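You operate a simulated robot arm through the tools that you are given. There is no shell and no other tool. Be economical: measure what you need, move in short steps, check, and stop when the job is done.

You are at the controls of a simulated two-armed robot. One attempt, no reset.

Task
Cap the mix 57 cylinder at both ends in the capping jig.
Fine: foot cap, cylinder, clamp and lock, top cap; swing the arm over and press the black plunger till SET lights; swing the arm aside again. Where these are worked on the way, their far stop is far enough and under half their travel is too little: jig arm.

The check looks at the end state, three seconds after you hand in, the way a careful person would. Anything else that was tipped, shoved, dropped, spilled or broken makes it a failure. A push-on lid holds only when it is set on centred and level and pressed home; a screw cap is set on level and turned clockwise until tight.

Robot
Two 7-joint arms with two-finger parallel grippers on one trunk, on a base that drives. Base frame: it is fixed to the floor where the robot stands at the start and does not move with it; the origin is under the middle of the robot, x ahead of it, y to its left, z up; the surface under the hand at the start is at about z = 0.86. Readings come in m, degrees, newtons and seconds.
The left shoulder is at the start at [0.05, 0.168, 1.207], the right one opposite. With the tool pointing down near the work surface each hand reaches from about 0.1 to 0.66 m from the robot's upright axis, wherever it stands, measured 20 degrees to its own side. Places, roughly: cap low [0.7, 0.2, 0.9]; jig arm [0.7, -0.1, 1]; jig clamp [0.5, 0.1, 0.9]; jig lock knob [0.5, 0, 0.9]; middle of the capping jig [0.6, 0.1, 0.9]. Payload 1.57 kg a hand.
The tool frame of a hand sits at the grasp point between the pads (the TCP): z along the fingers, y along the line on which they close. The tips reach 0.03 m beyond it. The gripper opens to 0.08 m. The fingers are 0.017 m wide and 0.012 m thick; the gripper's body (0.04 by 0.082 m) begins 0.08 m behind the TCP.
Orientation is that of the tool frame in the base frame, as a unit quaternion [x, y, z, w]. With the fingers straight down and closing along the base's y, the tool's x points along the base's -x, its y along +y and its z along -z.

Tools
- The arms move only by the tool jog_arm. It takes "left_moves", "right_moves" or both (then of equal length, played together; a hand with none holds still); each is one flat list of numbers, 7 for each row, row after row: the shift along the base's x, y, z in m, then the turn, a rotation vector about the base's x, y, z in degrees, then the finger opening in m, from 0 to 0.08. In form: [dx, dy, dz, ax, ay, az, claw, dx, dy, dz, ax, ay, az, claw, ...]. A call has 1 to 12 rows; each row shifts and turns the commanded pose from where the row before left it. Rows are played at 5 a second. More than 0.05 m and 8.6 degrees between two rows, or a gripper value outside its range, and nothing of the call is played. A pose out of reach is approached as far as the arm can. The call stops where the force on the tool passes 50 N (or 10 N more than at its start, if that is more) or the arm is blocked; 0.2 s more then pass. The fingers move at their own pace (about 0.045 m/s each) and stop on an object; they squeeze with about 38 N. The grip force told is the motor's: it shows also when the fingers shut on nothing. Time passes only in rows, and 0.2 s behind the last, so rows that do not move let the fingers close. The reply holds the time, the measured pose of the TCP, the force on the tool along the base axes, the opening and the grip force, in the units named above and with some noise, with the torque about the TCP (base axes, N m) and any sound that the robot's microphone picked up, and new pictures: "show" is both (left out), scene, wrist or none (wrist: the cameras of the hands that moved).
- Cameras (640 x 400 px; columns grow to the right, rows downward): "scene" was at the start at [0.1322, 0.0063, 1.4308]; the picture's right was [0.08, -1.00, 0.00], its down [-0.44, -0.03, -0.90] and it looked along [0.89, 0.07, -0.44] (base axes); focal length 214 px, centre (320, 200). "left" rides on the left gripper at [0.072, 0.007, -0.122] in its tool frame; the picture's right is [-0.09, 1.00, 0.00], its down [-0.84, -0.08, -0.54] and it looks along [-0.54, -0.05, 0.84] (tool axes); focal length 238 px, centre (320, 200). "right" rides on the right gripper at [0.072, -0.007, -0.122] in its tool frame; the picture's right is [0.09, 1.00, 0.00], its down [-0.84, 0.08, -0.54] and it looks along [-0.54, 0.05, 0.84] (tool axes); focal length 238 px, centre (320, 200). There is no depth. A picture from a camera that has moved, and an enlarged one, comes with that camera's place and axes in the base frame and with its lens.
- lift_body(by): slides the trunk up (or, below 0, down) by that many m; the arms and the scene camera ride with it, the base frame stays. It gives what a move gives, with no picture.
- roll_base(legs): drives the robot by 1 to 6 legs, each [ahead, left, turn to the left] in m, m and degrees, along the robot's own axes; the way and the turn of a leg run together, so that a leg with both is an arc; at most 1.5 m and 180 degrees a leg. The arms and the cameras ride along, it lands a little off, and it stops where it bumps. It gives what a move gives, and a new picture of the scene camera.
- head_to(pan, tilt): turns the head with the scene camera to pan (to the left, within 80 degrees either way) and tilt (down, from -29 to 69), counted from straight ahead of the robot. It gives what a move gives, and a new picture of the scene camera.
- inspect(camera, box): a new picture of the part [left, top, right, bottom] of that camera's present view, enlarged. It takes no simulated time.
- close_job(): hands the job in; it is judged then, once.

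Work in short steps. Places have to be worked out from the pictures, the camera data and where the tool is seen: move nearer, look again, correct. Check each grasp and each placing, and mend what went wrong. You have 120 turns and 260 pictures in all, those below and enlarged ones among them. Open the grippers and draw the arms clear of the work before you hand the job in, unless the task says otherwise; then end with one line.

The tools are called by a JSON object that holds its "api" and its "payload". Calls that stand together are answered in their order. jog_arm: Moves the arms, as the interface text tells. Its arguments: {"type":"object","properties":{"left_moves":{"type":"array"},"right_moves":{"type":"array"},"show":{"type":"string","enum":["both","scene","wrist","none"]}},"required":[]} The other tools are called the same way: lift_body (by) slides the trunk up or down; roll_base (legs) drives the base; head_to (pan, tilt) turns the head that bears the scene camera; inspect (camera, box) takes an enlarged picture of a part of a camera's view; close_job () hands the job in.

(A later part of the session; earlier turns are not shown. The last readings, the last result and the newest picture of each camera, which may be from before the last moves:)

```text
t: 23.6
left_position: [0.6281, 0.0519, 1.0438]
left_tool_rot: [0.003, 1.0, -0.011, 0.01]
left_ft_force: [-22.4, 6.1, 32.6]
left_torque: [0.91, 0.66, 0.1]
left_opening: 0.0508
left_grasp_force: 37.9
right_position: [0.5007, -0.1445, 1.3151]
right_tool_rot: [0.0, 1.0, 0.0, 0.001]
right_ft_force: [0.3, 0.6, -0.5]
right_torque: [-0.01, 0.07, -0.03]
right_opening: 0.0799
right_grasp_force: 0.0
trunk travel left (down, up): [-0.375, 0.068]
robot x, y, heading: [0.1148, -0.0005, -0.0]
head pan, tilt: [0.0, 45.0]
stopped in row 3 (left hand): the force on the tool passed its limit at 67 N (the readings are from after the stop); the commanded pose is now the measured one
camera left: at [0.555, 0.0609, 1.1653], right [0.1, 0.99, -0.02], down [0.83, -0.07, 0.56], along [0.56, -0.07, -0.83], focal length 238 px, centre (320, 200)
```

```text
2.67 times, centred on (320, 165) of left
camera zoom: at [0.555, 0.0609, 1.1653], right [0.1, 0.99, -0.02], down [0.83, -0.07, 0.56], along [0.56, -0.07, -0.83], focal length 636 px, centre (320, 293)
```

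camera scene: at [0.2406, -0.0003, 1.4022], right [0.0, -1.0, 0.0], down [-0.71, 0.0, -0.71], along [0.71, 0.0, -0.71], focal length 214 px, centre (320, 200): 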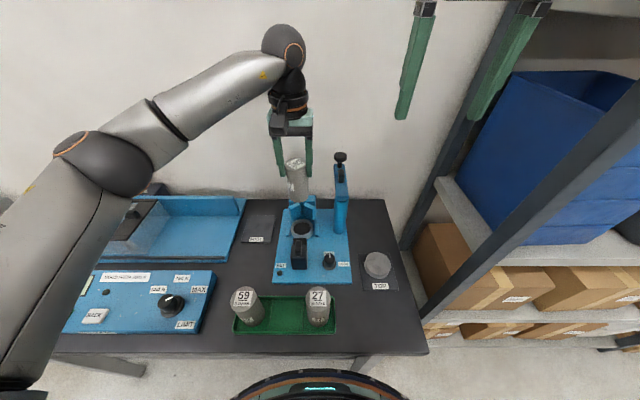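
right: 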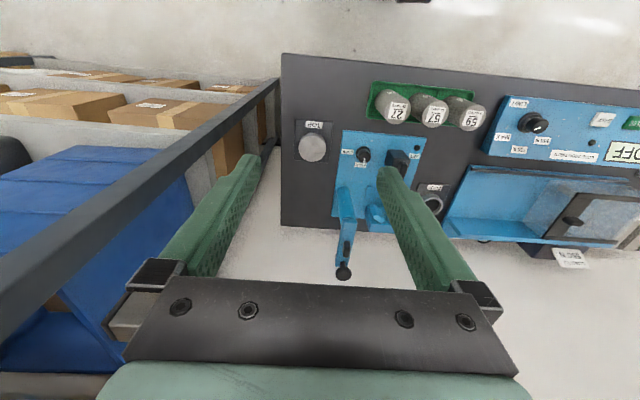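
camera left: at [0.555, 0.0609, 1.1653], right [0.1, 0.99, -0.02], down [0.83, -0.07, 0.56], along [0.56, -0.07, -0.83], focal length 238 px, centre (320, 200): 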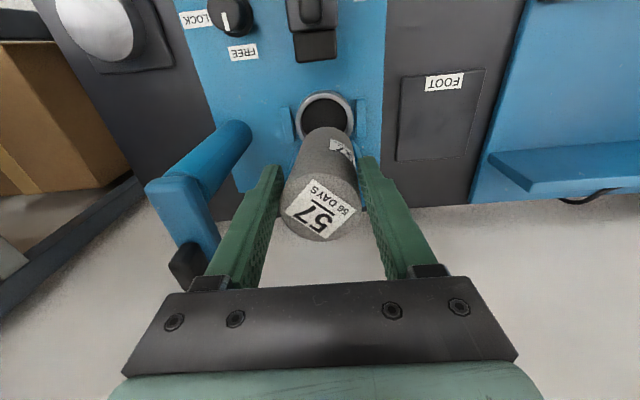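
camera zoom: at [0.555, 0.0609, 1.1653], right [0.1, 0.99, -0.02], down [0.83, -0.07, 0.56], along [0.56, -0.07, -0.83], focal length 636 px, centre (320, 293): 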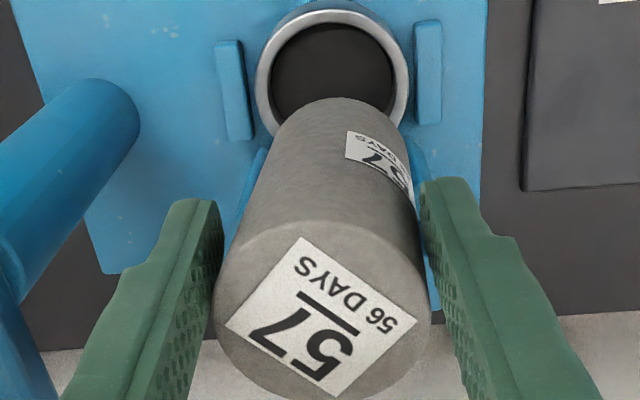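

It touched the V jaw's top edge, so the cylinder is too far back. I lift 3 cm, back off in x, and look at the grip again.

{"api": "jog_arm", "payload": {"left_moves": [-0.003, 0, 0.01, 0, 0, 0, 0.035, -0.005, 0, 0.03, 0, 0, 0, 0.035, -0.003, 0, 0, 0, 0, 0, 0.035], "show": "wrist"}}

{"api": "inspect", "payload": {"camera": "scene", "box": [255, 140, 365, 250]}}

{"api": "inspect", "payload": {"camera": "left", "box": [250, 90, 390, 240]}}

```text
t: 24.4
left_position: [0.6221, 0.0526, 1.076]
left_tool_rot: [0.002, 1.0, -0.008, 0.009]
left_ft_force: [1.1, 0.1, -4.4]
left_torque: [0.0, 0.06, 0.01]
left_opening: 0.0489
left_grasp_force: 32.5
right_position: [0.5039, -0.146, 1.3132]
right_tool_rot: [0.0, 1.0, 0.0, 0.0]
right_ft_force: [-0.2, 0.7, -1.1]
right_torque: [-0.01, 0.05, -0.02]
right_opening: 0.0803
right_grasp_force: 0.0
trunk travel left (down, up): [-0.375, 0.068]
robot x, y, heading: [0.1183, -0.0006, 0.0]
head pan, tilt: [0.0, 45.0]
camera left: at [0.5481, 0.0599, 1.197], right [0.1, 1.0, -0.01], down [0.83, -0.07, 0.56], along [0.55, -0.07, -0.83], focal length 238 px, centre (320, 200)
```

left: 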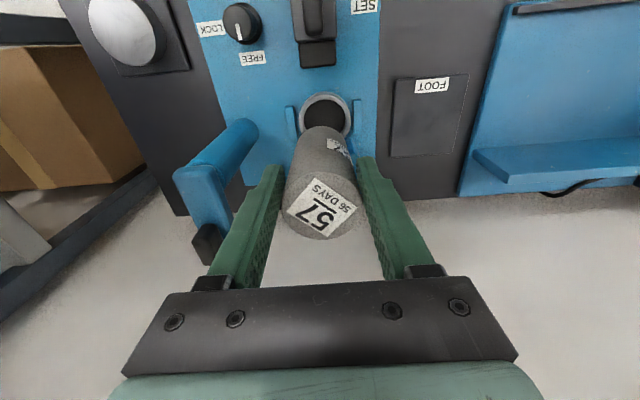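

```text
3.64 times, centred on (310, 195) of scene
camera zoom: at [0.2415, -0.0002, 1.402], right [0.0, -1.0, 0.0], down [-0.71, 0.0, -0.71], along [0.71, 0.0, -0.71], focal length 780 px, centre (356, 218)
```

zoom: 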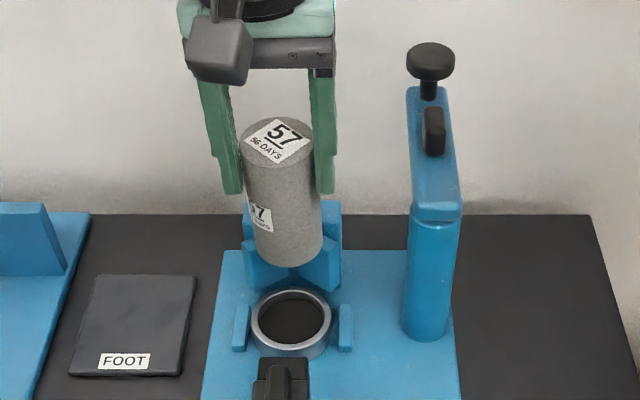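

```text
2.67 times, centred on (320, 165) of left
camera zoom: at [0.5481, 0.0599, 1.197], right [0.1, 1.0, -0.01], down [0.83, -0.07, 0.56], along [0.55, -0.07, -0.83], focal length 636 px, centre (320, 293)
```

zoom: 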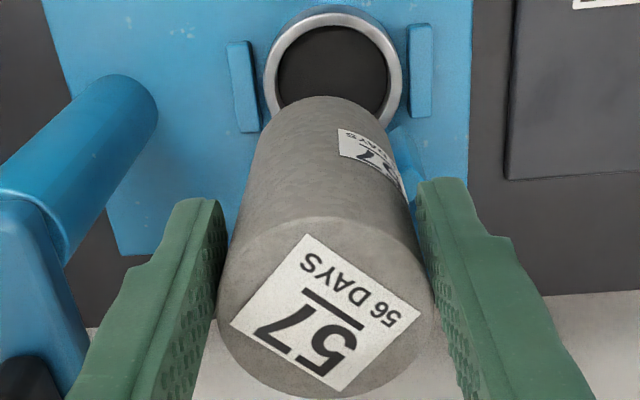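

The cylinder may be pitched a few degrees in the grip. I straighten the hand first (small tilt from the contact) and take a tight zoom to measure the cylinder's axis.

{"api": "jog_arm", "payload": {"left_moves": [0, 0, 0.02, 1.0, 0.9, 0, 0.035, 0, 0, 0, 0, 0, 0, 0.035], "show": "none"}}

{"api": "inspect", "payload": {"camera": "left", "box": [264, 110, 376, 240]}}

```text
t: 25.0
left_position: [0.6217, 0.053, 1.0971]
left_tool_rot: [0.001, 1.0, 0.001, 0.002]
left_ft_force: [-0.1, 0.6, -4.9]
left_torque: [0.0, 0.06, 0.03]
left_opening: 0.0488
left_grasp_force: 37.8
right_position: [0.5026, -0.1448, 1.3141]
right_tool_rot: [0.0, 1.0, 0.001, 0.0]
right_ft_force: [0.7, 0.5, -0.9]
right_torque: [0.02, 0.0, -0.01]
right_opening: 0.08
right_grasp_force: 0.0
trunk travel left (down, up): [-0.375, 0.068]
robot x, y, heading: [0.117, 0.0005, -0.2]
head pan, tilt: [0.0, 45.0]
```

```text
3.08 times, centred on (320, 175) of left
camera zoom: at [0.5492, 0.0584, 1.2188], right [0.09, 1.0, 0.0], down [0.83, -0.08, 0.55], along [0.54, -0.05, -0.84], focal length 733 px, centre (320, 277)
```

zoom: 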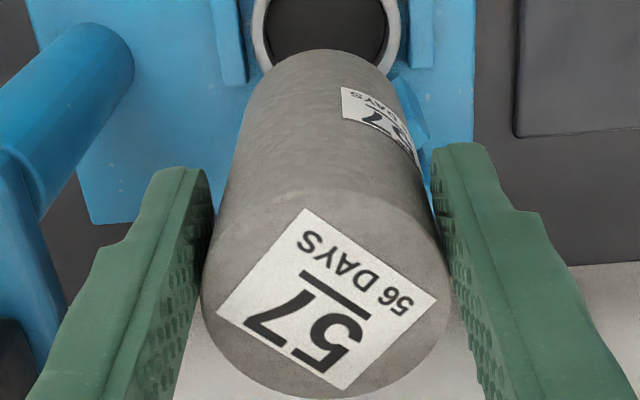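

Fit from the zoom: the cylinder axis sits about 9 mm forward of the TCP with its bottom leaning ~3° forward. I counter-rotate the hand and descend a bit with x compensated.

{"api": "jog_arm", "payload": {"left_moves": [0, 0, 0, -0.8, 2.6, 0, 0.035, 0.001, 0, -0.03, 0, 0, 0, 0.035, 0, 0, -0.02, 0, 0, 0, 0.035, 0, 0, 0, 0, 0, 0, 0.035], "show": "none"}}

{"api": "inspect", "payload": {"camera": "scene", "box": [255, 170, 365, 240]}}

{"api": "inspect", "payload": {"camera": "left", "box": [256, 90, 384, 240]}}

```text
t: 26.0
left_position: [0.6218, 0.0515, 1.0483]
left_tool_rot: [0.001, 1.0, -0.007, -0.022]
left_ft_force: [-0.5, -0.4, -4.9]
left_torque: [0.01, 0.06, 0.0]
left_opening: 0.0488
left_grasp_force: 38.1
right_position: [0.5023, -0.1449, 1.3141]
right_tool_rot: [0.0, 1.0, 0.001, 0.0]
right_ft_force: [0.1, 1.0, -0.9]
right_torque: [0.03, -0.01, 0.02]
right_opening: 0.08
right_grasp_force: 0.1
trunk travel left (down, up): [-0.375, 0.068]
robot x, y, heading: [0.1169, 0.001, 0.1]
head pan, tilt: [0.0, 45.0]
```

```text
5.71 times, centred on (310, 205) of scene
camera zoom: at [0.2406, -0.0004, 1.4022], right [0.0, -1.0, 0.0], down [-0.71, 0.0, -0.71], along [0.71, 0.0, -0.71], focal length 1226 px, centre (377, 171)
```

zoom: 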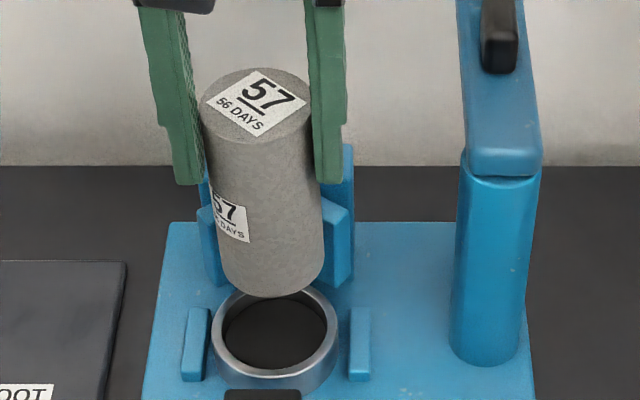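

```text
2.67 times, centred on (320, 165) of left
camera zoom: at [0.5549, 0.06, 1.1728], right [0.1, 1.0, -0.02], down [0.86, -0.07, 0.51], along [0.5, -0.06, -0.86], focal length 636 px, centre (320, 293)
```

zoom: 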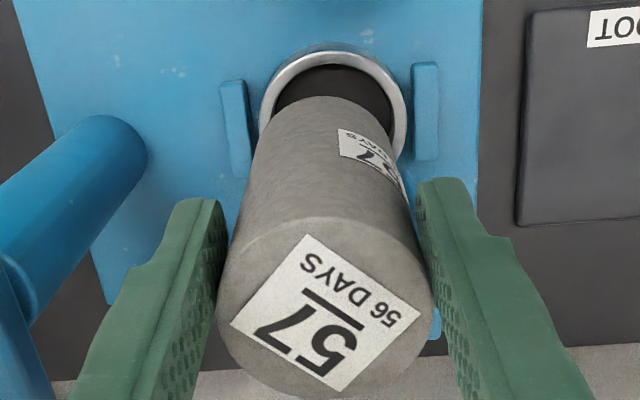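

The cylinder is now close to vertical; it needs about +2–3 mm x and +1.5 mm y relative to the ring. I apply this and descend toward the ring's rim.

{"api": "jog_arm", "payload": {"left_moves": [0.002, 0.0015, 0, 0, 0, 0, 0.035, 0, 0, -0.015, 0, 0, 0, 0.035, 0, 0, -0.015, 0, 0, 0, 0.035, 0, 0, -0.008, 0, 0, 0, 0.035, 0, 0, 0, 0, 0, 0, 0.035], "show": "none"}}

{"api": "inspect", "payload": {"camera": "scene", "box": [255, 170, 365, 240]}}

{"api": "inspect", "payload": {"camera": "left", "box": [256, 90, 384, 240]}}

```text
t: 27.2
left_position: [0.6239, 0.0535, 1.0101]
left_tool_rot: [0.002, 1.0, -0.007, -0.021]
left_ft_force: [-0.3, 0.6, -4.4]
left_torque: [0.0, 0.04, -0.02]
left_opening: 0.0489
left_grasp_force: 37.4
right_position: [0.5026, -0.1452, 1.3139]
right_tool_rot: [0.0, 1.0, 0.001, 0.0]
right_ft_force: [-0.6, -0.5, 0.6]
right_torque: [0.0, -0.01, 0.02]
right_opening: 0.0803
right_grasp_force: 0.0
trunk travel left (down, up): [-0.375, 0.068]
robot x, y, heading: [0.1212, 0.0023, -0.1]
head pan, tilt: [0.0, 45.0]
```

```text
5.71 times, centred on (310, 205) of scene
camera zoom: at [0.2407, -0.0004, 1.4022], right [0.0, -1.0, 0.0], down [-0.71, 0.0, -0.71], along [0.71, 0.0, -0.71], focal length 1226 px, centre (377, 171)
```

zoom: 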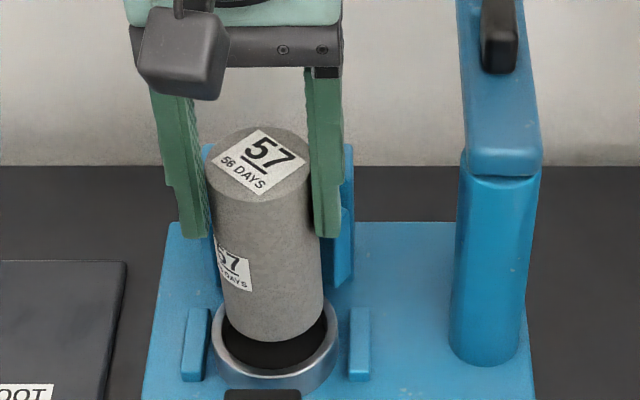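

```text
2.67 times, centred on (320, 165) of left
camera zoom: at [0.558, 0.0618, 1.1343], right [0.09, 1.0, -0.02], down [0.86, -0.07, 0.51], along [0.5, -0.06, -0.86], focal length 636 px, centre (320, 293)
```

zoom: 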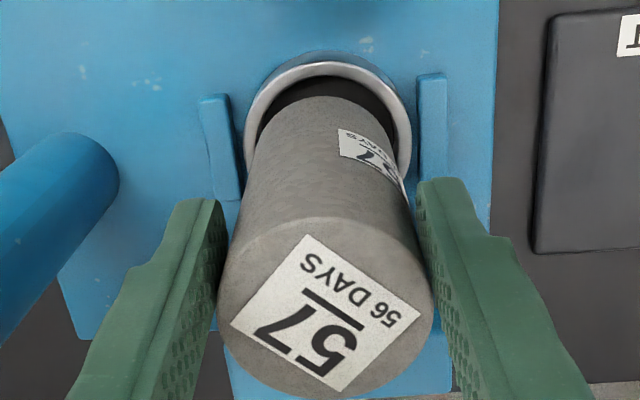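

Aligned within ~1.5 mm in both views. I shift −1 mm in x and lower in small steps into the cap.

{"api": "jog_arm", "payload": {"left_moves": [-0.001, 0, -0.006, 0, 0, 0, 0.035, 0, 0, -0.005, 0, 0, 0, 0.035, 0, 0, -0.004, 0, 0, 0, 0.035, 0, 0, -0.003, 0, 0, 0, 0.035, 0, 0, 0, 0, 0, 0, 0.035], "show": "none"}}

{"api": "inspect", "payload": {"camera": "scene", "box": [255, 170, 365, 240]}}

{"api": "inspect", "payload": {"camera": "left", "box": [256, 90, 384, 240]}}

```text
t: 28.4
left_position: [0.6239, 0.0549, 0.992]
left_tool_rot: [0.003, 1.0, -0.006, -0.02]
left_ft_force: [-0.1, -0.1, -5.1]
left_torque: [-0.03, 0.03, 0.02]
left_opening: 0.0488
left_grasp_force: 38.0
right_position: [0.5017, -0.1457, 1.314]
right_tool_rot: [0.0, 1.0, 0.002, 0.0]
right_ft_force: [0.9, -0.1, 0.0]
right_torque: [0.0, 0.02, 0.02]
right_opening: 0.0799
right_grasp_force: 0.1
trunk travel left (down, up): [-0.375, 0.068]
robot x, y, heading: [0.1162, 0.0013, 0.0]
head pan, tilt: [0.0, 45.0]
```

```text
5.71 times, centred on (310, 205) of scene
camera zoom: at [0.2407, -0.0004, 1.4022], right [0.0, -1.0, 0.0], down [-0.71, 0.0, -0.71], along [0.71, 0.0, -0.71], focal length 1226 px, centre (377, 171)
```

zoom: 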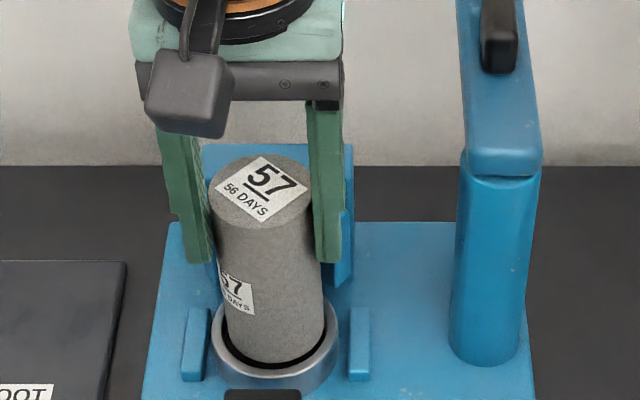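

```text
2.67 times, centred on (320, 165) of left
camera zoom: at [0.5579, 0.0619, 1.1168], right [0.1, 1.0, -0.02], down [0.86, -0.07, 0.51], along [0.5, -0.06, -0.86], focal length 636 px, centre (320, 293)
```

zoom: 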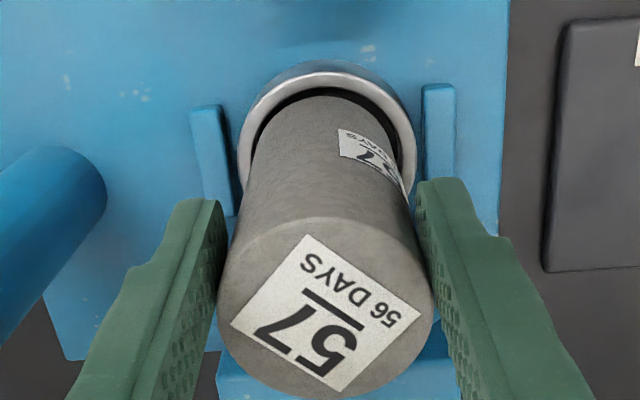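

Bottom is at the rim and looks centred. I continue down with small steps.

{"api": "jog_arm", "payload": {"left_moves": [0, 0, -0.003, 0, 0, 0, 0.035, 0, 0, -0.003, 0, 0, 0, 0.035, 0, 0, -0.003, 0, 0, 0, 0.035, 0, 0, 0, 0, 0, 0, 0.035], "show": "none"}}

{"api": "inspect", "payload": {"camera": "scene", "box": [255, 170, 365, 240]}}

```text
t: 29.4
left_position: [0.6256, 0.0537, 0.9838]
left_tool_rot: [0.002, 1.0, -0.007, -0.022]
left_ft_force: [-0.3, -0.2, -4.1]
left_torque: [0.02, 0.01, 0.04]
left_opening: 0.0488
left_grasp_force: 38.4
right_position: [0.5037, -0.1454, 1.3136]
right_tool_rot: [0.0, 1.0, 0.001, 0.0]
right_ft_force: [-0.2, -0.3, 0.5]
right_torque: [0.0, 0.0, 0.01]
right_opening: 0.0801
right_grasp_force: 0.0
trunk travel left (down, up): [-0.375, 0.068]
robot x, y, heading: [0.1164, -0.0034, 0.3]
head pan, tilt: [0.0, 45.0]
```

```text
5.71 times, centred on (310, 205) of scene
camera zoom: at [0.2407, -0.0004, 1.4022], right [0.0, -1.0, 0.0], down [-0.71, 0.0, -0.71], along [0.71, 0.0, -0.71], focal length 1226 px, centre (377, 171)
```

zoom: 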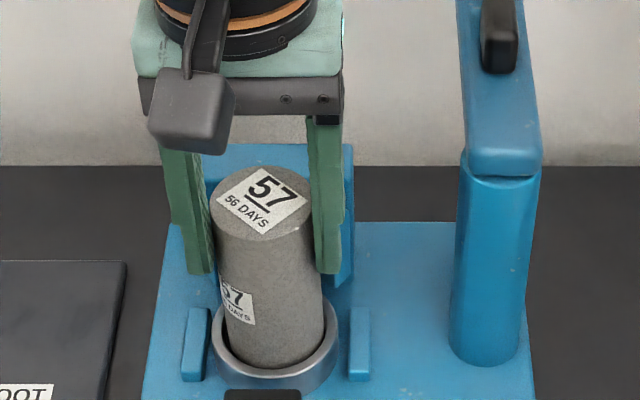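

Going inside the ring without contact. Continue down.

{"api": "jog_arm", "payload": {"left_moves": [0, 0, -0.003, 0, 0, 0, 0.035, 0, 0, -0.002, 0, 0, 0, 0.035, 0, 0, -0.002, 0, 0, 0, 0.035, 0, 0, 0, 0, 0, 0, 0.035], "show": "none"}}

{"api": "inspect", "payload": {"camera": "scene", "box": [255, 170, 365, 240]}}

```text
t: 30.4
left_position: [0.6246, 0.0552, 0.9813]
left_tool_rot: [0.001, 1.0, -0.007, -0.016]
left_ft_force: [-2.8, 2.1, 33.7]
left_torque: [1.01, -0.43, 0.1]
left_opening: 0.0492
left_grasp_force: 37.8
right_position: [0.4998, -0.1461, 1.3155]
right_tool_rot: [0.0, 1.0, 0.001, 0.002]
right_ft_force: [-0.7, 0.3, 0.6]
right_torque: [0.0, 0.02, 0.0]
right_opening: 0.0799
right_grasp_force: 0.0
trunk travel left (down, up): [-0.375, 0.068]
robot x, y, heading: [0.1203, 0.0039, 0.4]
head pan, tilt: [0.0, 45.0]
```

```text
5.71 times, centred on (310, 205) of scene
camera zoom: at [0.2366, -0.0006, 1.4031], right [0.0, -1.0, 0.0], down [-0.7, 0.0, -0.71], along [0.71, 0.0, -0.7], focal length 1226 px, centre (377, 171)
```

zoom: 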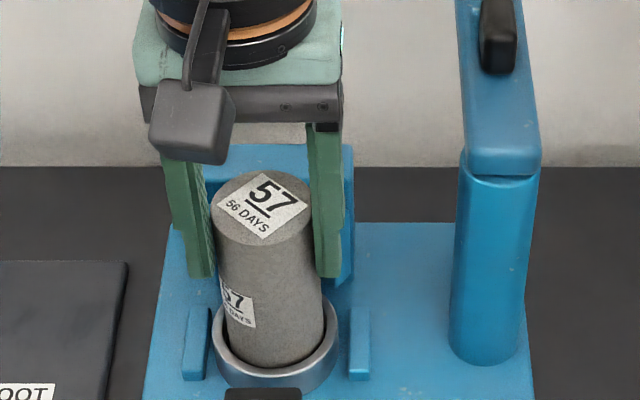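

Contact ~38 N. I zoom to judge whether it is on the cap floor or on the rim.

{"api": "inspect", "payload": {"camera": "scene", "box": [280, 210, 325, 240]}}

{"api": "inspect", "payload": {"camera": "left", "box": [280, 105, 365, 165]}}

```text
13.33 times, centred on (302, 225) of scene
camera zoom: at [0.2366, -0.0006, 1.4031], right [0.0, -1.0, 0.0], down [-0.7, 0.0, -0.71], along [0.71, 0.0, -0.7], focal length 2860 px, centre (553, -133)
```

zoom: 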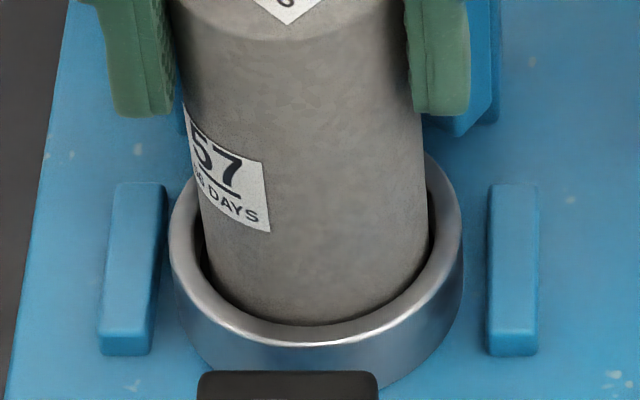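

```text
6.67 times, centred on (322, 135) of left
camera zoom: at [0.556, 0.0625, 1.1051], right [0.09, 1.0, -0.02], down [0.85, -0.07, 0.52], along [0.51, -0.06, -0.86], focal length 1589 px, centre (303, 633)
```

zoom: 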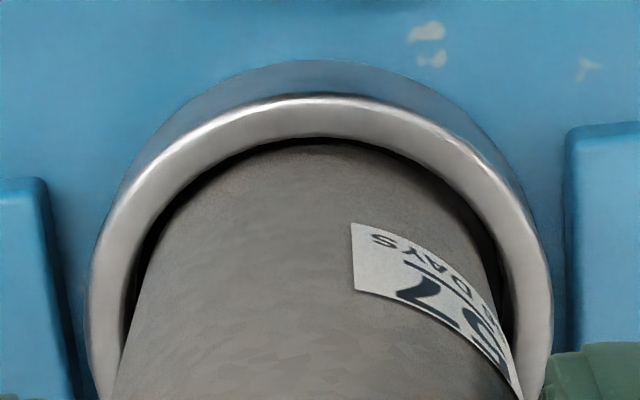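

The cylinder's bottom is inside the ring with a gap all round. I ease off the force and release, then look.

{"api": "jog_arm", "payload": {"left_moves": [0, 0, 0.002, 0, 0, 0, 0.035, 0, 0, 0, 0, 0, 0, 0.055, 0, 0, 0, 0, 0, 0, 0.065, 0, 0, 0, 0, 0, 0, 0.07], "show": "none"}}

{"api": "inspect", "payload": {"camera": "scene", "box": [270, 190, 345, 240]}}

{"api": "inspect", "payload": {"camera": "left", "box": [256, 90, 384, 240]}}

```text
t: 31.4
left_position: [0.6238, 0.0549, 0.9764]
left_tool_rot: [0.002, 1.0, -0.005, -0.021]
left_ft_force: [0.6, -0.2, 0.2]
left_torque: [0.02, 0.02, -0.05]
left_opening: 0.0699
left_grasp_force: 0.0
right_position: [0.5022, -0.1459, 1.3145]
right_tool_rot: [0.0, 1.0, 0.001, 0.001]
right_ft_force: [-0.9, -0.7, 0.3]
right_torque: [0.0, -0.01, 0.01]
right_opening: 0.0801
right_grasp_force: 0.1
trunk travel left (down, up): [-0.375, 0.068]
robot x, y, heading: [0.1181, -0.003, 0.2]
head pan, tilt: [0.0, 45.0]
```

```text
8.00 times, centred on (308, 215) of scene
camera zoom: at [0.2397, -0.0006, 1.402], right [0.0, -1.0, 0.0], down [-0.71, 0.0, -0.71], along [0.71, 0.0, -0.71], focal length 1716 px, centre (420, 80)
```

zoom: 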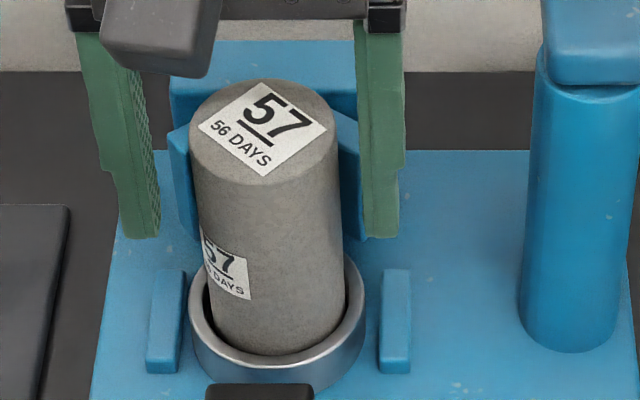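

```text
2.67 times, centred on (320, 165) of left
camera zoom: at [0.5576, 0.0626, 1.1014], right [0.09, 1.0, -0.02], down [0.86, -0.07, 0.51], along [0.5, -0.06, -0.86], focal length 636 px, centre (320, 293)
```

zoom: 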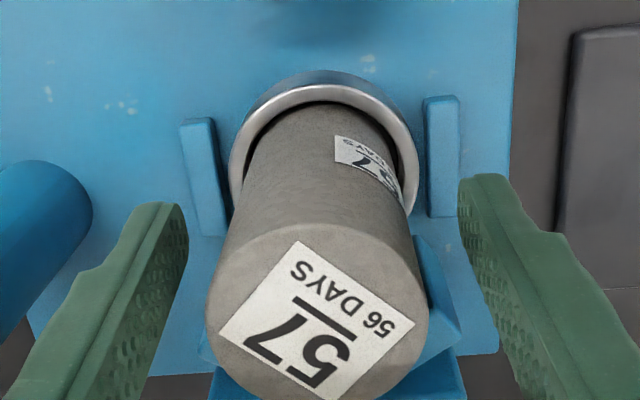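

Upright and within the ring. I retreat upward, straighten the hand and close the fingers to press lightly on top, verifying it's seated.

{"api": "jog_arm", "payload": {"left_moves": [0, 0, 0.035, 0, 0, 0, 0.072, 0, 0, 0.035, 0.8, -2.6, 0, 0.07, 0.005, 0, 0.005, 0, 0, 0, 0.02, 0.004, 0, 0, 0, 0, 0, 0, 0, 0, 0, 0, 0, 0, 0, 0, 0, 0, 0, 0, 0, 0, 0, 0, -0.02, 0, 0, 0, 0], "show": "wrist"}}

```text
t: 33.0
left_position: [0.6338, 0.0541, 1.034]
left_tool_rot: [0.001, 1.0, 0.0, 0.003]
left_ft_force: [-0.4, -0.5, -0.5]
left_torque: [-0.04, -0.01, 0.0]
left_opening: 0.0
left_grasp_force: 18.2
right_position: [0.5029, -0.1452, 1.3128]
right_tool_rot: [0.0, 1.0, 0.0, 0.0]
right_ft_force: [0.3, 0.3, -1.0]
right_torque: [0.04, 0.01, 0.01]
right_opening: 0.08
right_grasp_force: 0.1
trunk travel left (down, up): [-0.375, 0.068]
robot x, y, heading: [0.1161, -0.0041, 0.3]
head pan, tilt: [0.0, 45.0]
camera left: at [0.5607, 0.0603, 1.155], right [0.1, 1.0, 0.0], down [0.83, -0.08, 0.55], along [0.54, -0.05, -0.84], focal length 238 px, centre (320, 200)
```

left: 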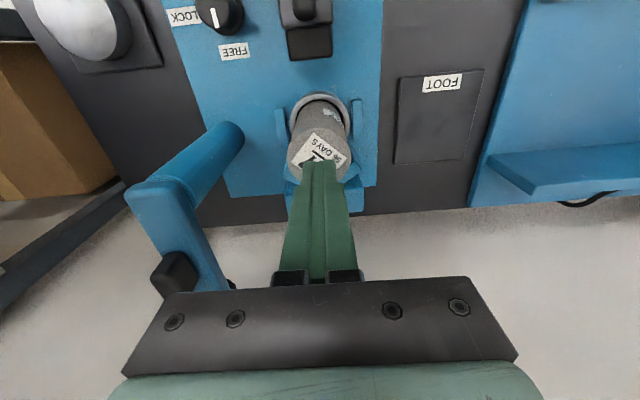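

I press down carefully from here.

{"api": "jog_arm", "payload": {"left_moves": [0, 0, -0.012, 0, 0, 0, 0, 0, 0, -0.004, 0, 0, 0, 0, 0, 0, -0.003, 0, 0, 0, 0, 0, 0, -0.003, 0, 0, 0, 0, 0, 0, -0.002, 0, 0, 0, 0], "show": "none"}}

```text
t: 34.2
left_position: [0.6324, 0.0545, 1.0133]
left_tool_rot: [0.001, 1.0, 0.0, 0.005]
left_ft_force: [-3.8, 2.9, 26.5]
left_torque: [0.13, 0.31, -0.05]
left_opening: 0.0
left_grasp_force: 21.7
right_position: [0.5003, -0.1448, 1.3156]
right_tool_rot: [0.0, 1.0, 0.002, 0.001]
right_ft_force: [-0.5, -0.3, -0.3]
right_torque: [-0.01, -0.03, 0.01]
right_opening: 0.08
right_grasp_force: 0.2
trunk travel left (down, up): [-0.375, 0.068]
robot x, y, heading: [0.1191, -0.0011, 0.1]
head pan, tilt: [0.0, 45.0]
```

Firm at 27 N with the top at z ≈ 0.983: seated. Now I raise and go over the clamp for a look.

{"api": "jog_arm", "payload": {"left_moves": [0, 0, 0.03, 0, 0, 0, 0, 0, 0, 0.045, 0, 0, 0, 0, -0.045, 0, 0, 0, 0, 0, 0.02, -0.045, 0, 0, 0, 0, 0, 0.04, -0.04, 0, 0, 0, 0, 0, 0.05], "show": "wrist"}}

{"api": "inspect", "payload": {"camera": "scene", "box": [260, 180, 380, 290]}}

```text
t: 35.4
left_position: [0.5001, 0.0553, 1.0816]
left_tool_rot: [0.001, 1.0, 0.0, 0.003]
left_ft_force: [-0.6, -0.3, -0.1]
left_torque: [0.01, 0.0, 0.0]
left_opening: 0.0503
left_grasp_force: 0.1
right_position: [0.5007, -0.1456, 1.3147]
right_tool_rot: [-0.001, 1.0, 0.0, 0.001]
right_ft_force: [-0.3, 0.1, 0.0]
right_torque: [-0.01, -0.04, 0.02]
right_opening: 0.08
right_grasp_force: 0.1
trunk travel left (down, up): [-0.375, 0.068]
robot x, y, heading: [0.1168, -0.0022, 0.1]
head pan, tilt: [0.0, 45.0]
camera left: at [0.428, 0.0617, 1.2043], right [0.09, 1.0, 0.0], down [0.83, -0.08, 0.55], along [0.54, -0.05, -0.84], focal length 238 px, centre (320, 200)
```

left: 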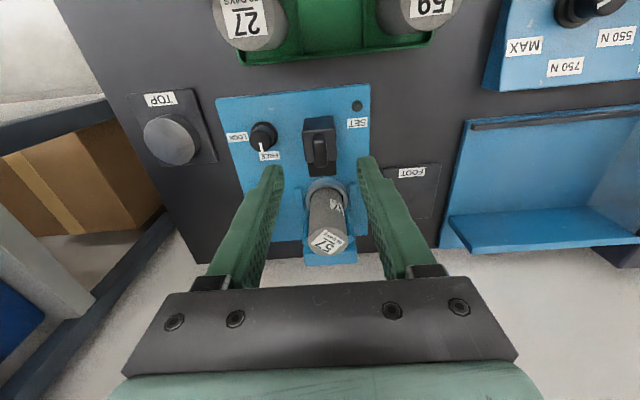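

```text
3.64 times, centred on (320, 235) of scene
camera zoom: at [0.2399, -0.0001, 1.4023], right [0.0, -1.0, 0.0], down [-0.71, 0.0, -0.71], along [0.71, 0.0, -0.71], focal length 780 px, centre (320, 73)
```

zoom: 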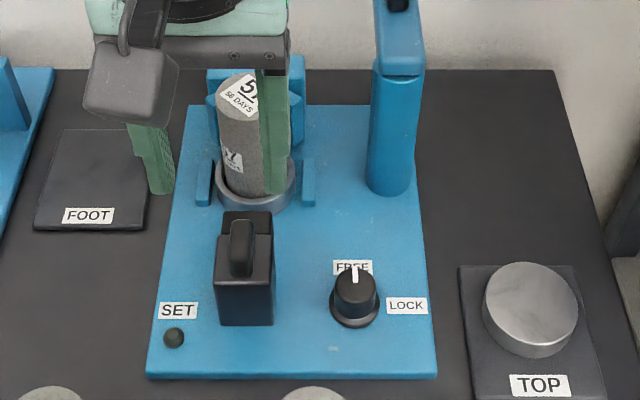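

Clamp fin at about (0.525, 0.054); the knob must turn from FREE (+x) to LOCK (−y), i.e. −90° about z. I lower over the fin for a closer look.

{"api": "jog_arm", "payload": {"left_moves": [0.022, -0.001, -0.03, 0, 0, 0, 0.05, 0, 0, -0.03, 0, 0, 0, 0.05], "show": "wrist"}}

{"api": "inspect", "payload": {"camera": "scene", "box": [260, 180, 380, 290]}}

```text
t: 36.0
left_position: [0.5266, 0.0551, 1.0242]
left_tool_rot: [0.002, 1.0, 0.0, 0.003]
left_ft_force: [0.5, 1.3, -0.2]
left_torque: [-0.05, 0.02, -0.01]
left_opening: 0.0502
left_grasp_force: 0.1
right_position: [0.5016, -0.145, 1.3135]
right_tool_rot: [-0.001, 1.0, 0.001, 0.0]
right_ft_force: [0.4, 0.5, 0.0]
right_torque: [0.01, 0.01, 0.01]
right_opening: 0.0799
right_grasp_force: 0.1
trunk travel left (down, up): [-0.375, 0.068]
robot x, y, heading: [0.121, -0.0009, 0.1]
head pan, tilt: [0.0, 45.0]
camera left: at [0.4539, 0.0613, 1.145], right [0.1, 1.0, 0.0], down [0.83, -0.08, 0.55], along [0.54, -0.05, -0.84], focal length 238 px, centre (320, 200)
```

left: 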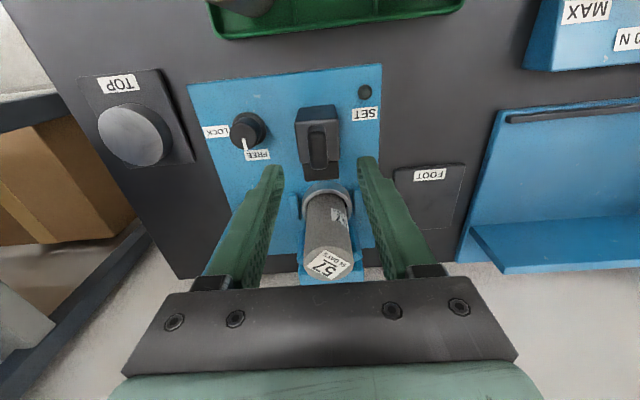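

```text
3.64 times, centred on (320, 235) of scene
camera zoom: at [0.2403, -0.0004, 1.4023], right [0.0, -1.0, 0.0], down [-0.71, 0.0, -0.71], along [0.71, 0.0, -0.71], focal length 780 px, centre (320, 73)
```

zoom: 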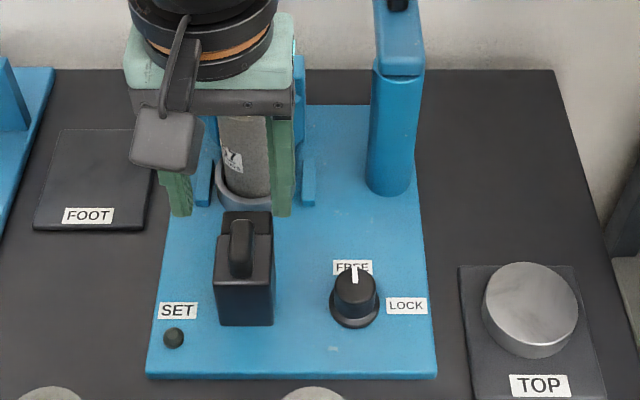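

{"api": "inspect", "payload": {"camera": "left", "box": [270, 90, 380, 200]}}

```text
3.64 times, centred on (325, 145) of left
camera zoom: at [0.4539, 0.0613, 1.145], right [0.1, 1.0, 0.0], down [0.83, -0.08, 0.55], along [0.54, -0.05, -0.84], focal length 867 px, centre (302, 400)
```

zoom: 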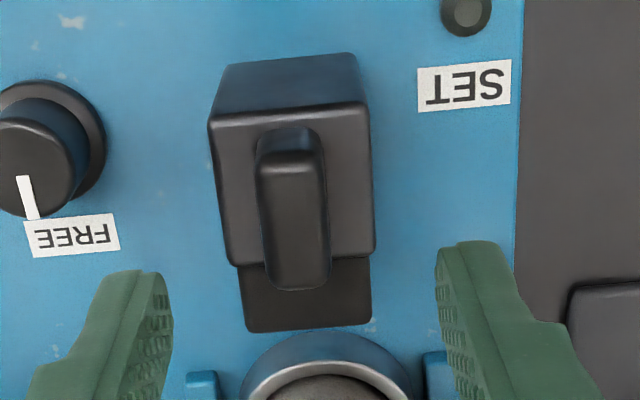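

Fin spans x 0.514–0.543, z 0.93–0.956, y ≈ 0.052. I descend to grip it by its top.

{"api": "jog_arm", "payload": {"left_moves": [0.002, -0.002, -0.03, 0, 0, 0, 0.05, 0, 0, -0.015, 0, 0, 0, 0.05, 0, 0, -0.008, 0, 0, 0, 0.05], "show": "wrist"}}

{"api": "inspect", "payload": {"camera": "scene", "box": [260, 180, 380, 290]}}

```text
t: 36.8
left_position: [0.5271, 0.0526, 0.9717]
left_tool_rot: [0.001, 1.0, 0.0, 0.003]
left_ft_force: [-0.3, -0.4, 0.4]
left_torque: [0.0, -0.02, -0.03]
left_opening: 0.0501
left_grasp_force: 0.1
right_position: [0.5026, -0.1455, 1.3139]
right_tool_rot: [-0.001, 1.0, 0.001, 0.001]
right_ft_force: [0.7, 0.1, -0.6]
right_torque: [0.01, 0.0, 0.01]
right_opening: 0.0801
right_grasp_force: 0.1
trunk travel left (down, up): [-0.375, 0.068]
robot x, y, heading: [0.1225, -0.0035, 0.3]
head pan, tilt: [0.0, 45.0]
camera left: at [0.4557, 0.0585, 1.0927], right [0.1, 1.0, 0.0], down [0.83, -0.08, 0.55], along [0.54, -0.05, -0.84], focal length 238 px, centre (320, 200)
```

left: 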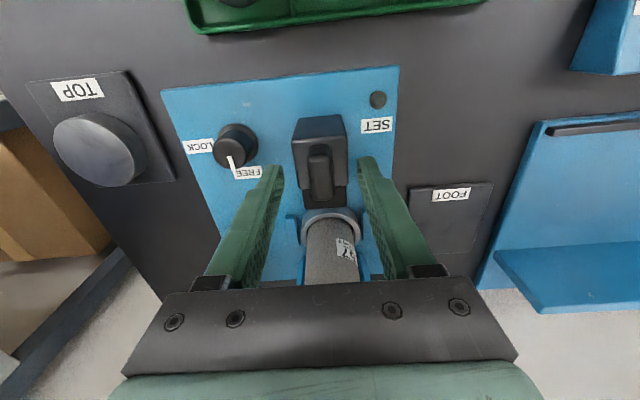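

```text
3.64 times, centred on (320, 235) of scene
camera zoom: at [0.2404, -0.0005, 1.4023], right [0.0, -1.0, 0.0], down [-0.71, 0.0, -0.71], along [0.71, 0.0, -0.71], focal length 780 px, centre (320, 73)
```

zoom: 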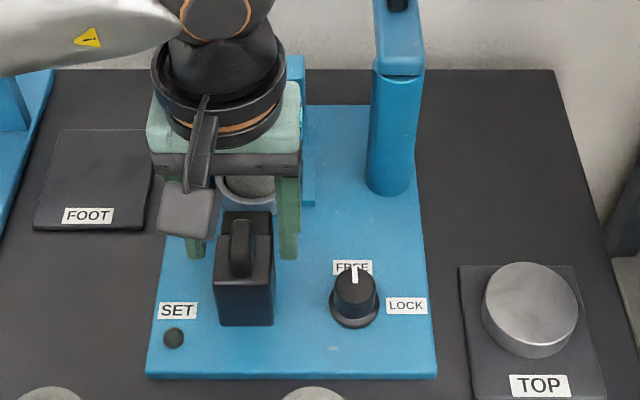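

The fin is centred between the tips. I close on it.

{"api": "jog_arm", "payload": {"left_moves": [0, 0, -0.003, 0, 0, 0, 0.03, 0, 0, 0, 0, 0, 0, 0.005, 0, 0, 0, 0, 0, 0, 0.005, 0, 0, 0, 0, 0, 0, 0.005], "show": "wrist"}}

```text
t: 37.8
left_position: [0.5277, 0.0517, 0.9675]
left_tool_rot: [0.001, 1.0, 0.001, 0.003]
left_ft_force: [-0.1, 8.4, 1.3]
left_torque: [0.08, -0.01, 0.16]
left_opening: 0.0155
left_grasp_force: 30.6
right_position: [0.501, -0.1438, 1.3149]
right_tool_rot: [0.0, 1.0, 0.0, 0.0]
right_ft_force: [0.4, 0.4, 0.6]
right_torque: [0.0, 0.0, -0.01]
right_opening: 0.0802
right_grasp_force: 0.1
trunk travel left (down, up): [-0.375, 0.068]
robot x, y, heading: [0.1192, 0.0006, -0.1]
head pan, tilt: [0.0, 45.0]
camera left: at [0.4556, 0.0589, 1.0893], right [0.09, 1.0, 0.0], down [0.83, -0.08, 0.55], along [0.54, -0.05, -0.84], focal length 238 px, centre (320, 200)
```

left: 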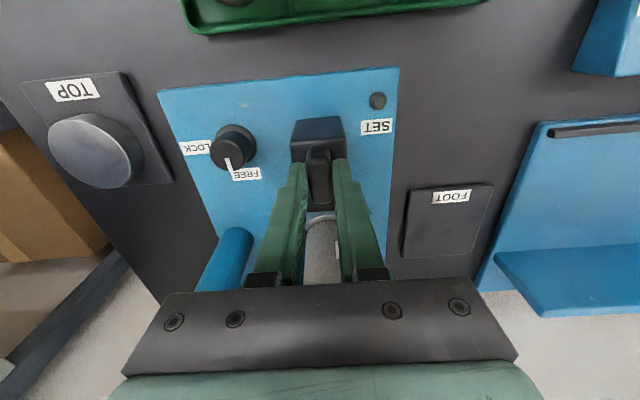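

Fin gripped (0.0155). I slide the clamp forward in small steps.

{"api": "jog_arm", "payload": {"left_moves": [0.006, 0.001, 0, 0, 0, 0, 0.005, 0.006, 0, 0, 0, 0, 0, 0.005, 0.006, 0, 0, 0, 0, 0, 0.005, 0.004, 0, 0, 0, 0, 0, 0.005], "show": "none"}}

```text
t: 38.8
left_position: [0.5482, 0.0543, 0.9672]
left_tool_rot: [0.001, 1.0, 0.0, 0.002]
left_ft_force: [-0.6, 8.3, -3.3]
left_torque: [0.14, -0.01, 0.23]
left_opening: 0.0157
left_grasp_force: 31.9
right_position: [0.5017, -0.1447, 1.3138]
right_tool_rot: [0.0, 1.0, 0.0, 0.001]
right_ft_force: [0.6, -0.5, -0.6]
right_torque: [-0.01, -0.01, 0.01]
right_opening: 0.0799
right_grasp_force: 0.1
trunk travel left (down, up): [-0.375, 0.068]
robot x, y, heading: [0.1185, 0.0034, -0.0]
head pan, tilt: [0.0, 45.0]
```

Little resistance. I continue until the nose meets the cylinder.

{"api": "jog_arm", "payload": {"left_moves": [0.004, 0.001, 0, 0, 0, 0, 0.005, 0.004, 0, 0, 0, 0, 0, 0.005, 0.003, 0, 0, 0, 0, 0, 0.005], "show": "none"}}

{"api": "inspect", "payload": {"camera": "scene", "box": [260, 180, 380, 290]}}

{"api": "inspect", "payload": {"camera": "left", "box": [240, 110, 400, 260]}}

```text
t: 39.6
left_position: [0.5603, 0.053, 0.9681]
left_tool_rot: [0.002, 1.0, 0.0, 0.002]
left_ft_force: [-0.5, 4.7, -3.8]
left_torque: [0.16, 0.47, 0.13]
left_opening: 0.0154
left_grasp_force: 31.7
right_position: [0.5028, -0.1444, 1.3134]
right_tool_rot: [0.0, 1.0, 0.001, 0.0]
right_ft_force: [0.7, 0.0, -0.6]
right_torque: [0.01, 0.03, 0.04]
right_opening: 0.08
right_grasp_force: 0.0
trunk travel left (down, up): [-0.375, 0.068]
robot x, y, heading: [0.1192, 0.0023, 0.3]
head pan, tilt: [0.0, 45.0]
```

```text
3.64 times, centred on (320, 235) of scene
camera zoom: at [0.2405, 0.0002, 1.4022], right [0.0, -1.0, 0.0], down [-0.71, 0.0, -0.71], along [0.71, 0.0, -0.71], focal length 780 px, centre (320, 73)
```

zoom: 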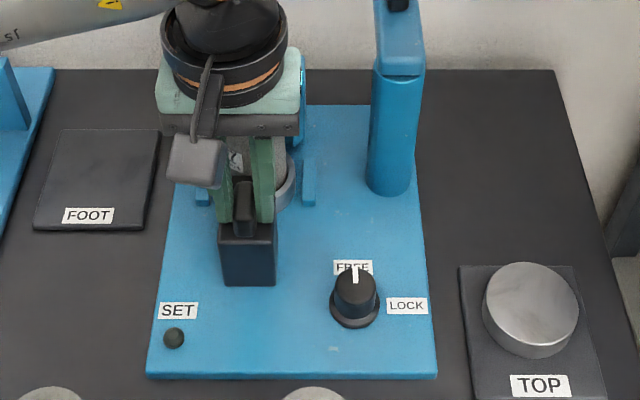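

```text
2.67 times, centred on (320, 185) of left
camera zoom: at [0.4876, 0.0594, 1.0893], right [0.1, 1.0, 0.0], down [0.83, -0.08, 0.55], along [0.54, -0.05, -0.84], focal length 636 px, centre (320, 240)
```

zoom: 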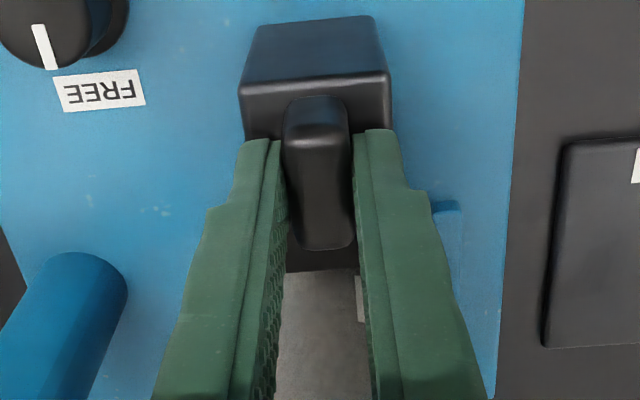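

The nose is nearly on the cylinder. A few more millimetres watching force.

{"api": "jog_arm", "payload": {"left_moves": [0.003, 0, 0, 0, 0, 0, 0.005, 0.002, 0, 0, 0, 0, 0, 0.005, 0.001, 0, 0, 0, 0, 0, 0.005], "show": "none"}}

```text
t: 40.4
left_position: [0.5661, 0.0544, 0.9675]
left_tool_rot: [0.002, 1.0, 0.0, 0.001]
left_ft_force: [-1.6, 2.3, -9.4]
left_torque: [-0.03, -0.41, 0.16]
left_opening: 0.0158
left_grasp_force: 31.2
right_position: [0.5029, -0.1441, 1.3121]
right_tool_rot: [-0.001, 1.0, 0.001, -0.001]
right_ft_force: [-0.5, 0.4, -0.2]
right_torque: [-0.01, -0.03, -0.02]
right_opening: 0.0798
right_grasp_force: 0.1
trunk travel left (down, up): [-0.375, 0.068]
robot x, y, heading: [0.1185, 0.0021, -0.2]
head pan, tilt: [0.0, 45.0]
```

{"api": "jog_arm", "payload": {"left_moves": [0.002, 0, 0, 0, 0, 0, 0.005, 0.002, 0, 0, 0, 0, 0, 0.005, 0, 0, 0, 0, 0, 0, 0.005], "show": "none"}}

{"api": "inspect", "payload": {"camera": "left", "box": [240, 110, 400, 260]}}

```text
t: 41.2
left_position: [0.5692, 0.0534, 0.9677]
left_tool_rot: [0.002, 1.0, 0.001, 0.0]
left_ft_force: [-2.9, 5.3, -18.6]
left_torque: [-0.13, 0.01, 0.25]
left_opening: 0.0156
left_grasp_force: 31.2
right_position: [0.5043, -0.1452, 1.3129]
right_tool_rot: [0.0, 1.0, 0.0, 0.0]
right_ft_force: [0.5, -1.0, -1.0]
right_torque: [0.0, -0.03, 0.0]
right_opening: 0.08
right_grasp_force: 0.0
trunk travel left (down, up): [-0.375, 0.068]
robot x, y, heading: [0.1161, -0.0003, 0.0]
head pan, tilt: [0.0, 45.0]
```

```text
2.67 times, centred on (320, 185) of left
camera zoom: at [0.4976, 0.059, 1.0896], right [0.1, 1.0, 0.0], down [0.84, -0.08, 0.54], along [0.54, -0.05, -0.84], focal length 636 px, centre (320, 240)
```

zoom: 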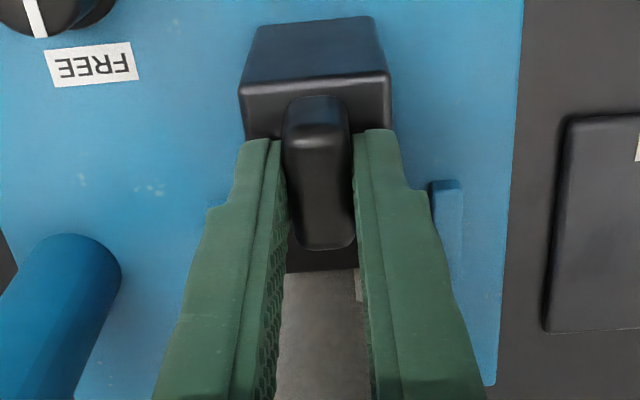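

Fx stays small while the nose is about at the cylinder. I check the cylinder in the scene view.

{"api": "inspect", "payload": {"camera": "scene", "box": [265, 165, 345, 225]}}

{"api": "inspect", "payload": {"camera": "left", "box": [280, 195, 360, 285]}}

```text
6.67 times, centred on (305, 195) of scene
camera zoom: at [0.2414, 0.0003, 1.402], right [0.0, -1.0, 0.0], down [-0.71, 0.0, -0.71], along [0.71, 0.0, -0.71], focal length 1430 px, centre (420, 233)
```

zoom: 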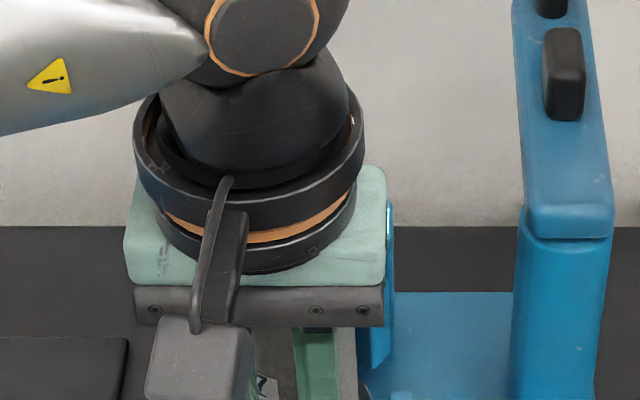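

```text
4.44 times, centred on (320, 240) of left
camera zoom: at [0.4976, 0.059, 1.0896], right [0.1, 1.0, 0.0], down [0.84, -0.08, 0.54], along [0.54, -0.05, -0.84], focal length 1059 px, centre (320, 22)
```

zoom: 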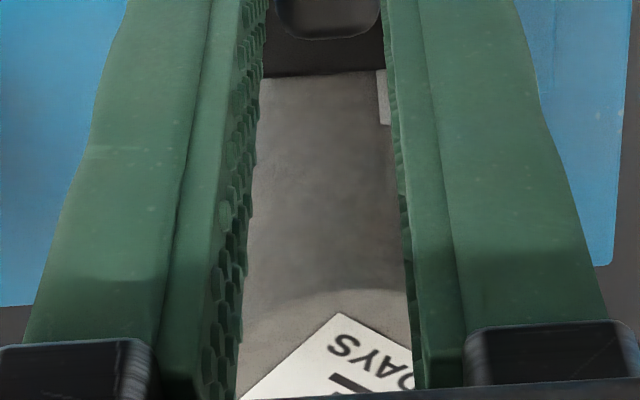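

Nose and cylinder front are both at x ≈ 0.612, so they are in contact. I push on gently to seat it in the V.

{"api": "jog_arm", "payload": {"left_moves": [0.002, 0, -0.001, 0, 0, 0, 0.005, 0.002, 0, -0.001, 0, 0, 0, 0.005, 0, 0, 0, 0, 0, 0, 0.005], "show": "none"}}

{"api": "inspect", "payload": {"camera": "left", "box": [280, 195, 360, 285]}}

```text
t: 42.0
left_position: [0.5751, 0.0527, 0.9663]
left_tool_rot: [0.002, 1.0, 0.0, 0.002]
left_ft_force: [-5.1, 1.7, -7.9]
left_torque: [0.24, 0.86, 0.31]
left_opening: 0.0158
left_grasp_force: 31.2
right_position: [0.5031, -0.144, 1.313]
right_tool_rot: [0.0, 1.0, 0.002, 0.0]
right_ft_force: [-0.1, -0.3, -0.5]
right_torque: [-0.01, 0.03, 0.01]
right_opening: 0.0798
right_grasp_force: 0.0
trunk travel left (down, up): [-0.375, 0.068]
robot x, y, heading: [0.1209, -0.0004, -0.1]
head pan, tilt: [0.0, 45.0]
```

```text
4.44 times, centred on (320, 240) of left
camera zoom: at [0.5022, 0.0595, 1.0893], right [0.1, 1.0, 0.0], down [0.83, -0.08, 0.55], along [0.54, -0.05, -0.84], focal length 1059 px, centre (320, 22)
```

zoom: 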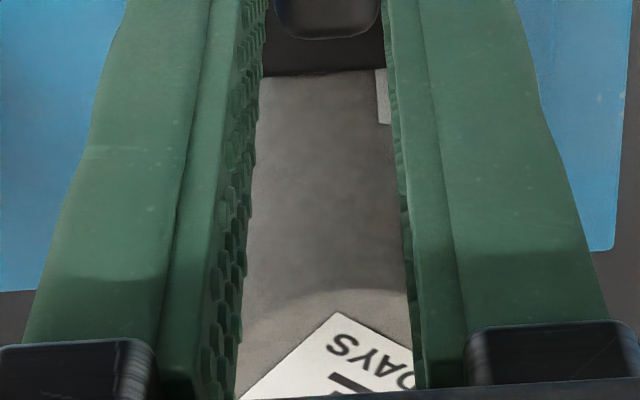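

The cylinder travels with the clamp; still sliding toward the V. I continue in 2 mm steps.

{"api": "jog_arm", "payload": {"left_moves": [0.002, 0, 0, 0, 0, 0, 0.005, 0.002, 0, 0, 0, 0, 0, 0.005, 0, 0, 0, 0, 0, 0, 0.005], "show": "none"}}

{"api": "inspect", "payload": {"camera": "left", "box": [280, 195, 360, 285]}}

```text
t: 42.8
left_position: [0.5769, 0.0531, 0.967]
left_tool_rot: [0.002, 1.0, 0.001, 0.001]
left_ft_force: [-17.1, 2.3, -1.2]
left_torque: [0.06, -0.09, 0.22]
left_opening: 0.0157
left_grasp_force: 31.2
right_position: [0.5002, -0.1456, 1.3138]
right_tool_rot: [0.0, 1.0, 0.001, 0.001]
right_ft_force: [0.2, -1.4, -1.1]
right_torque: [-0.01, 0.01, 0.01]
right_opening: 0.0799
right_grasp_force: 0.1
trunk travel left (down, up): [-0.375, 0.068]
robot x, y, heading: [0.1213, -0.005, 0.1]
head pan, tilt: [0.0, 45.0]
```

```text
4.44 times, centred on (320, 240) of left
camera zoom: at [0.5039, 0.0594, 1.0894], right [0.1, 1.0, 0.0], down [0.83, -0.08, 0.55], along [0.54, -0.05, -0.84], focal length 1059 px, centre (320, 22)
```

zoom: 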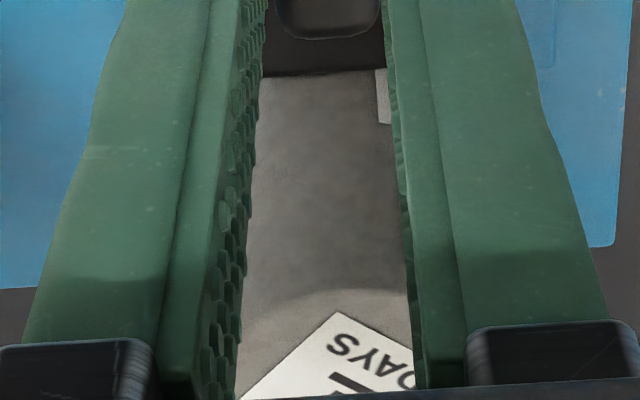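

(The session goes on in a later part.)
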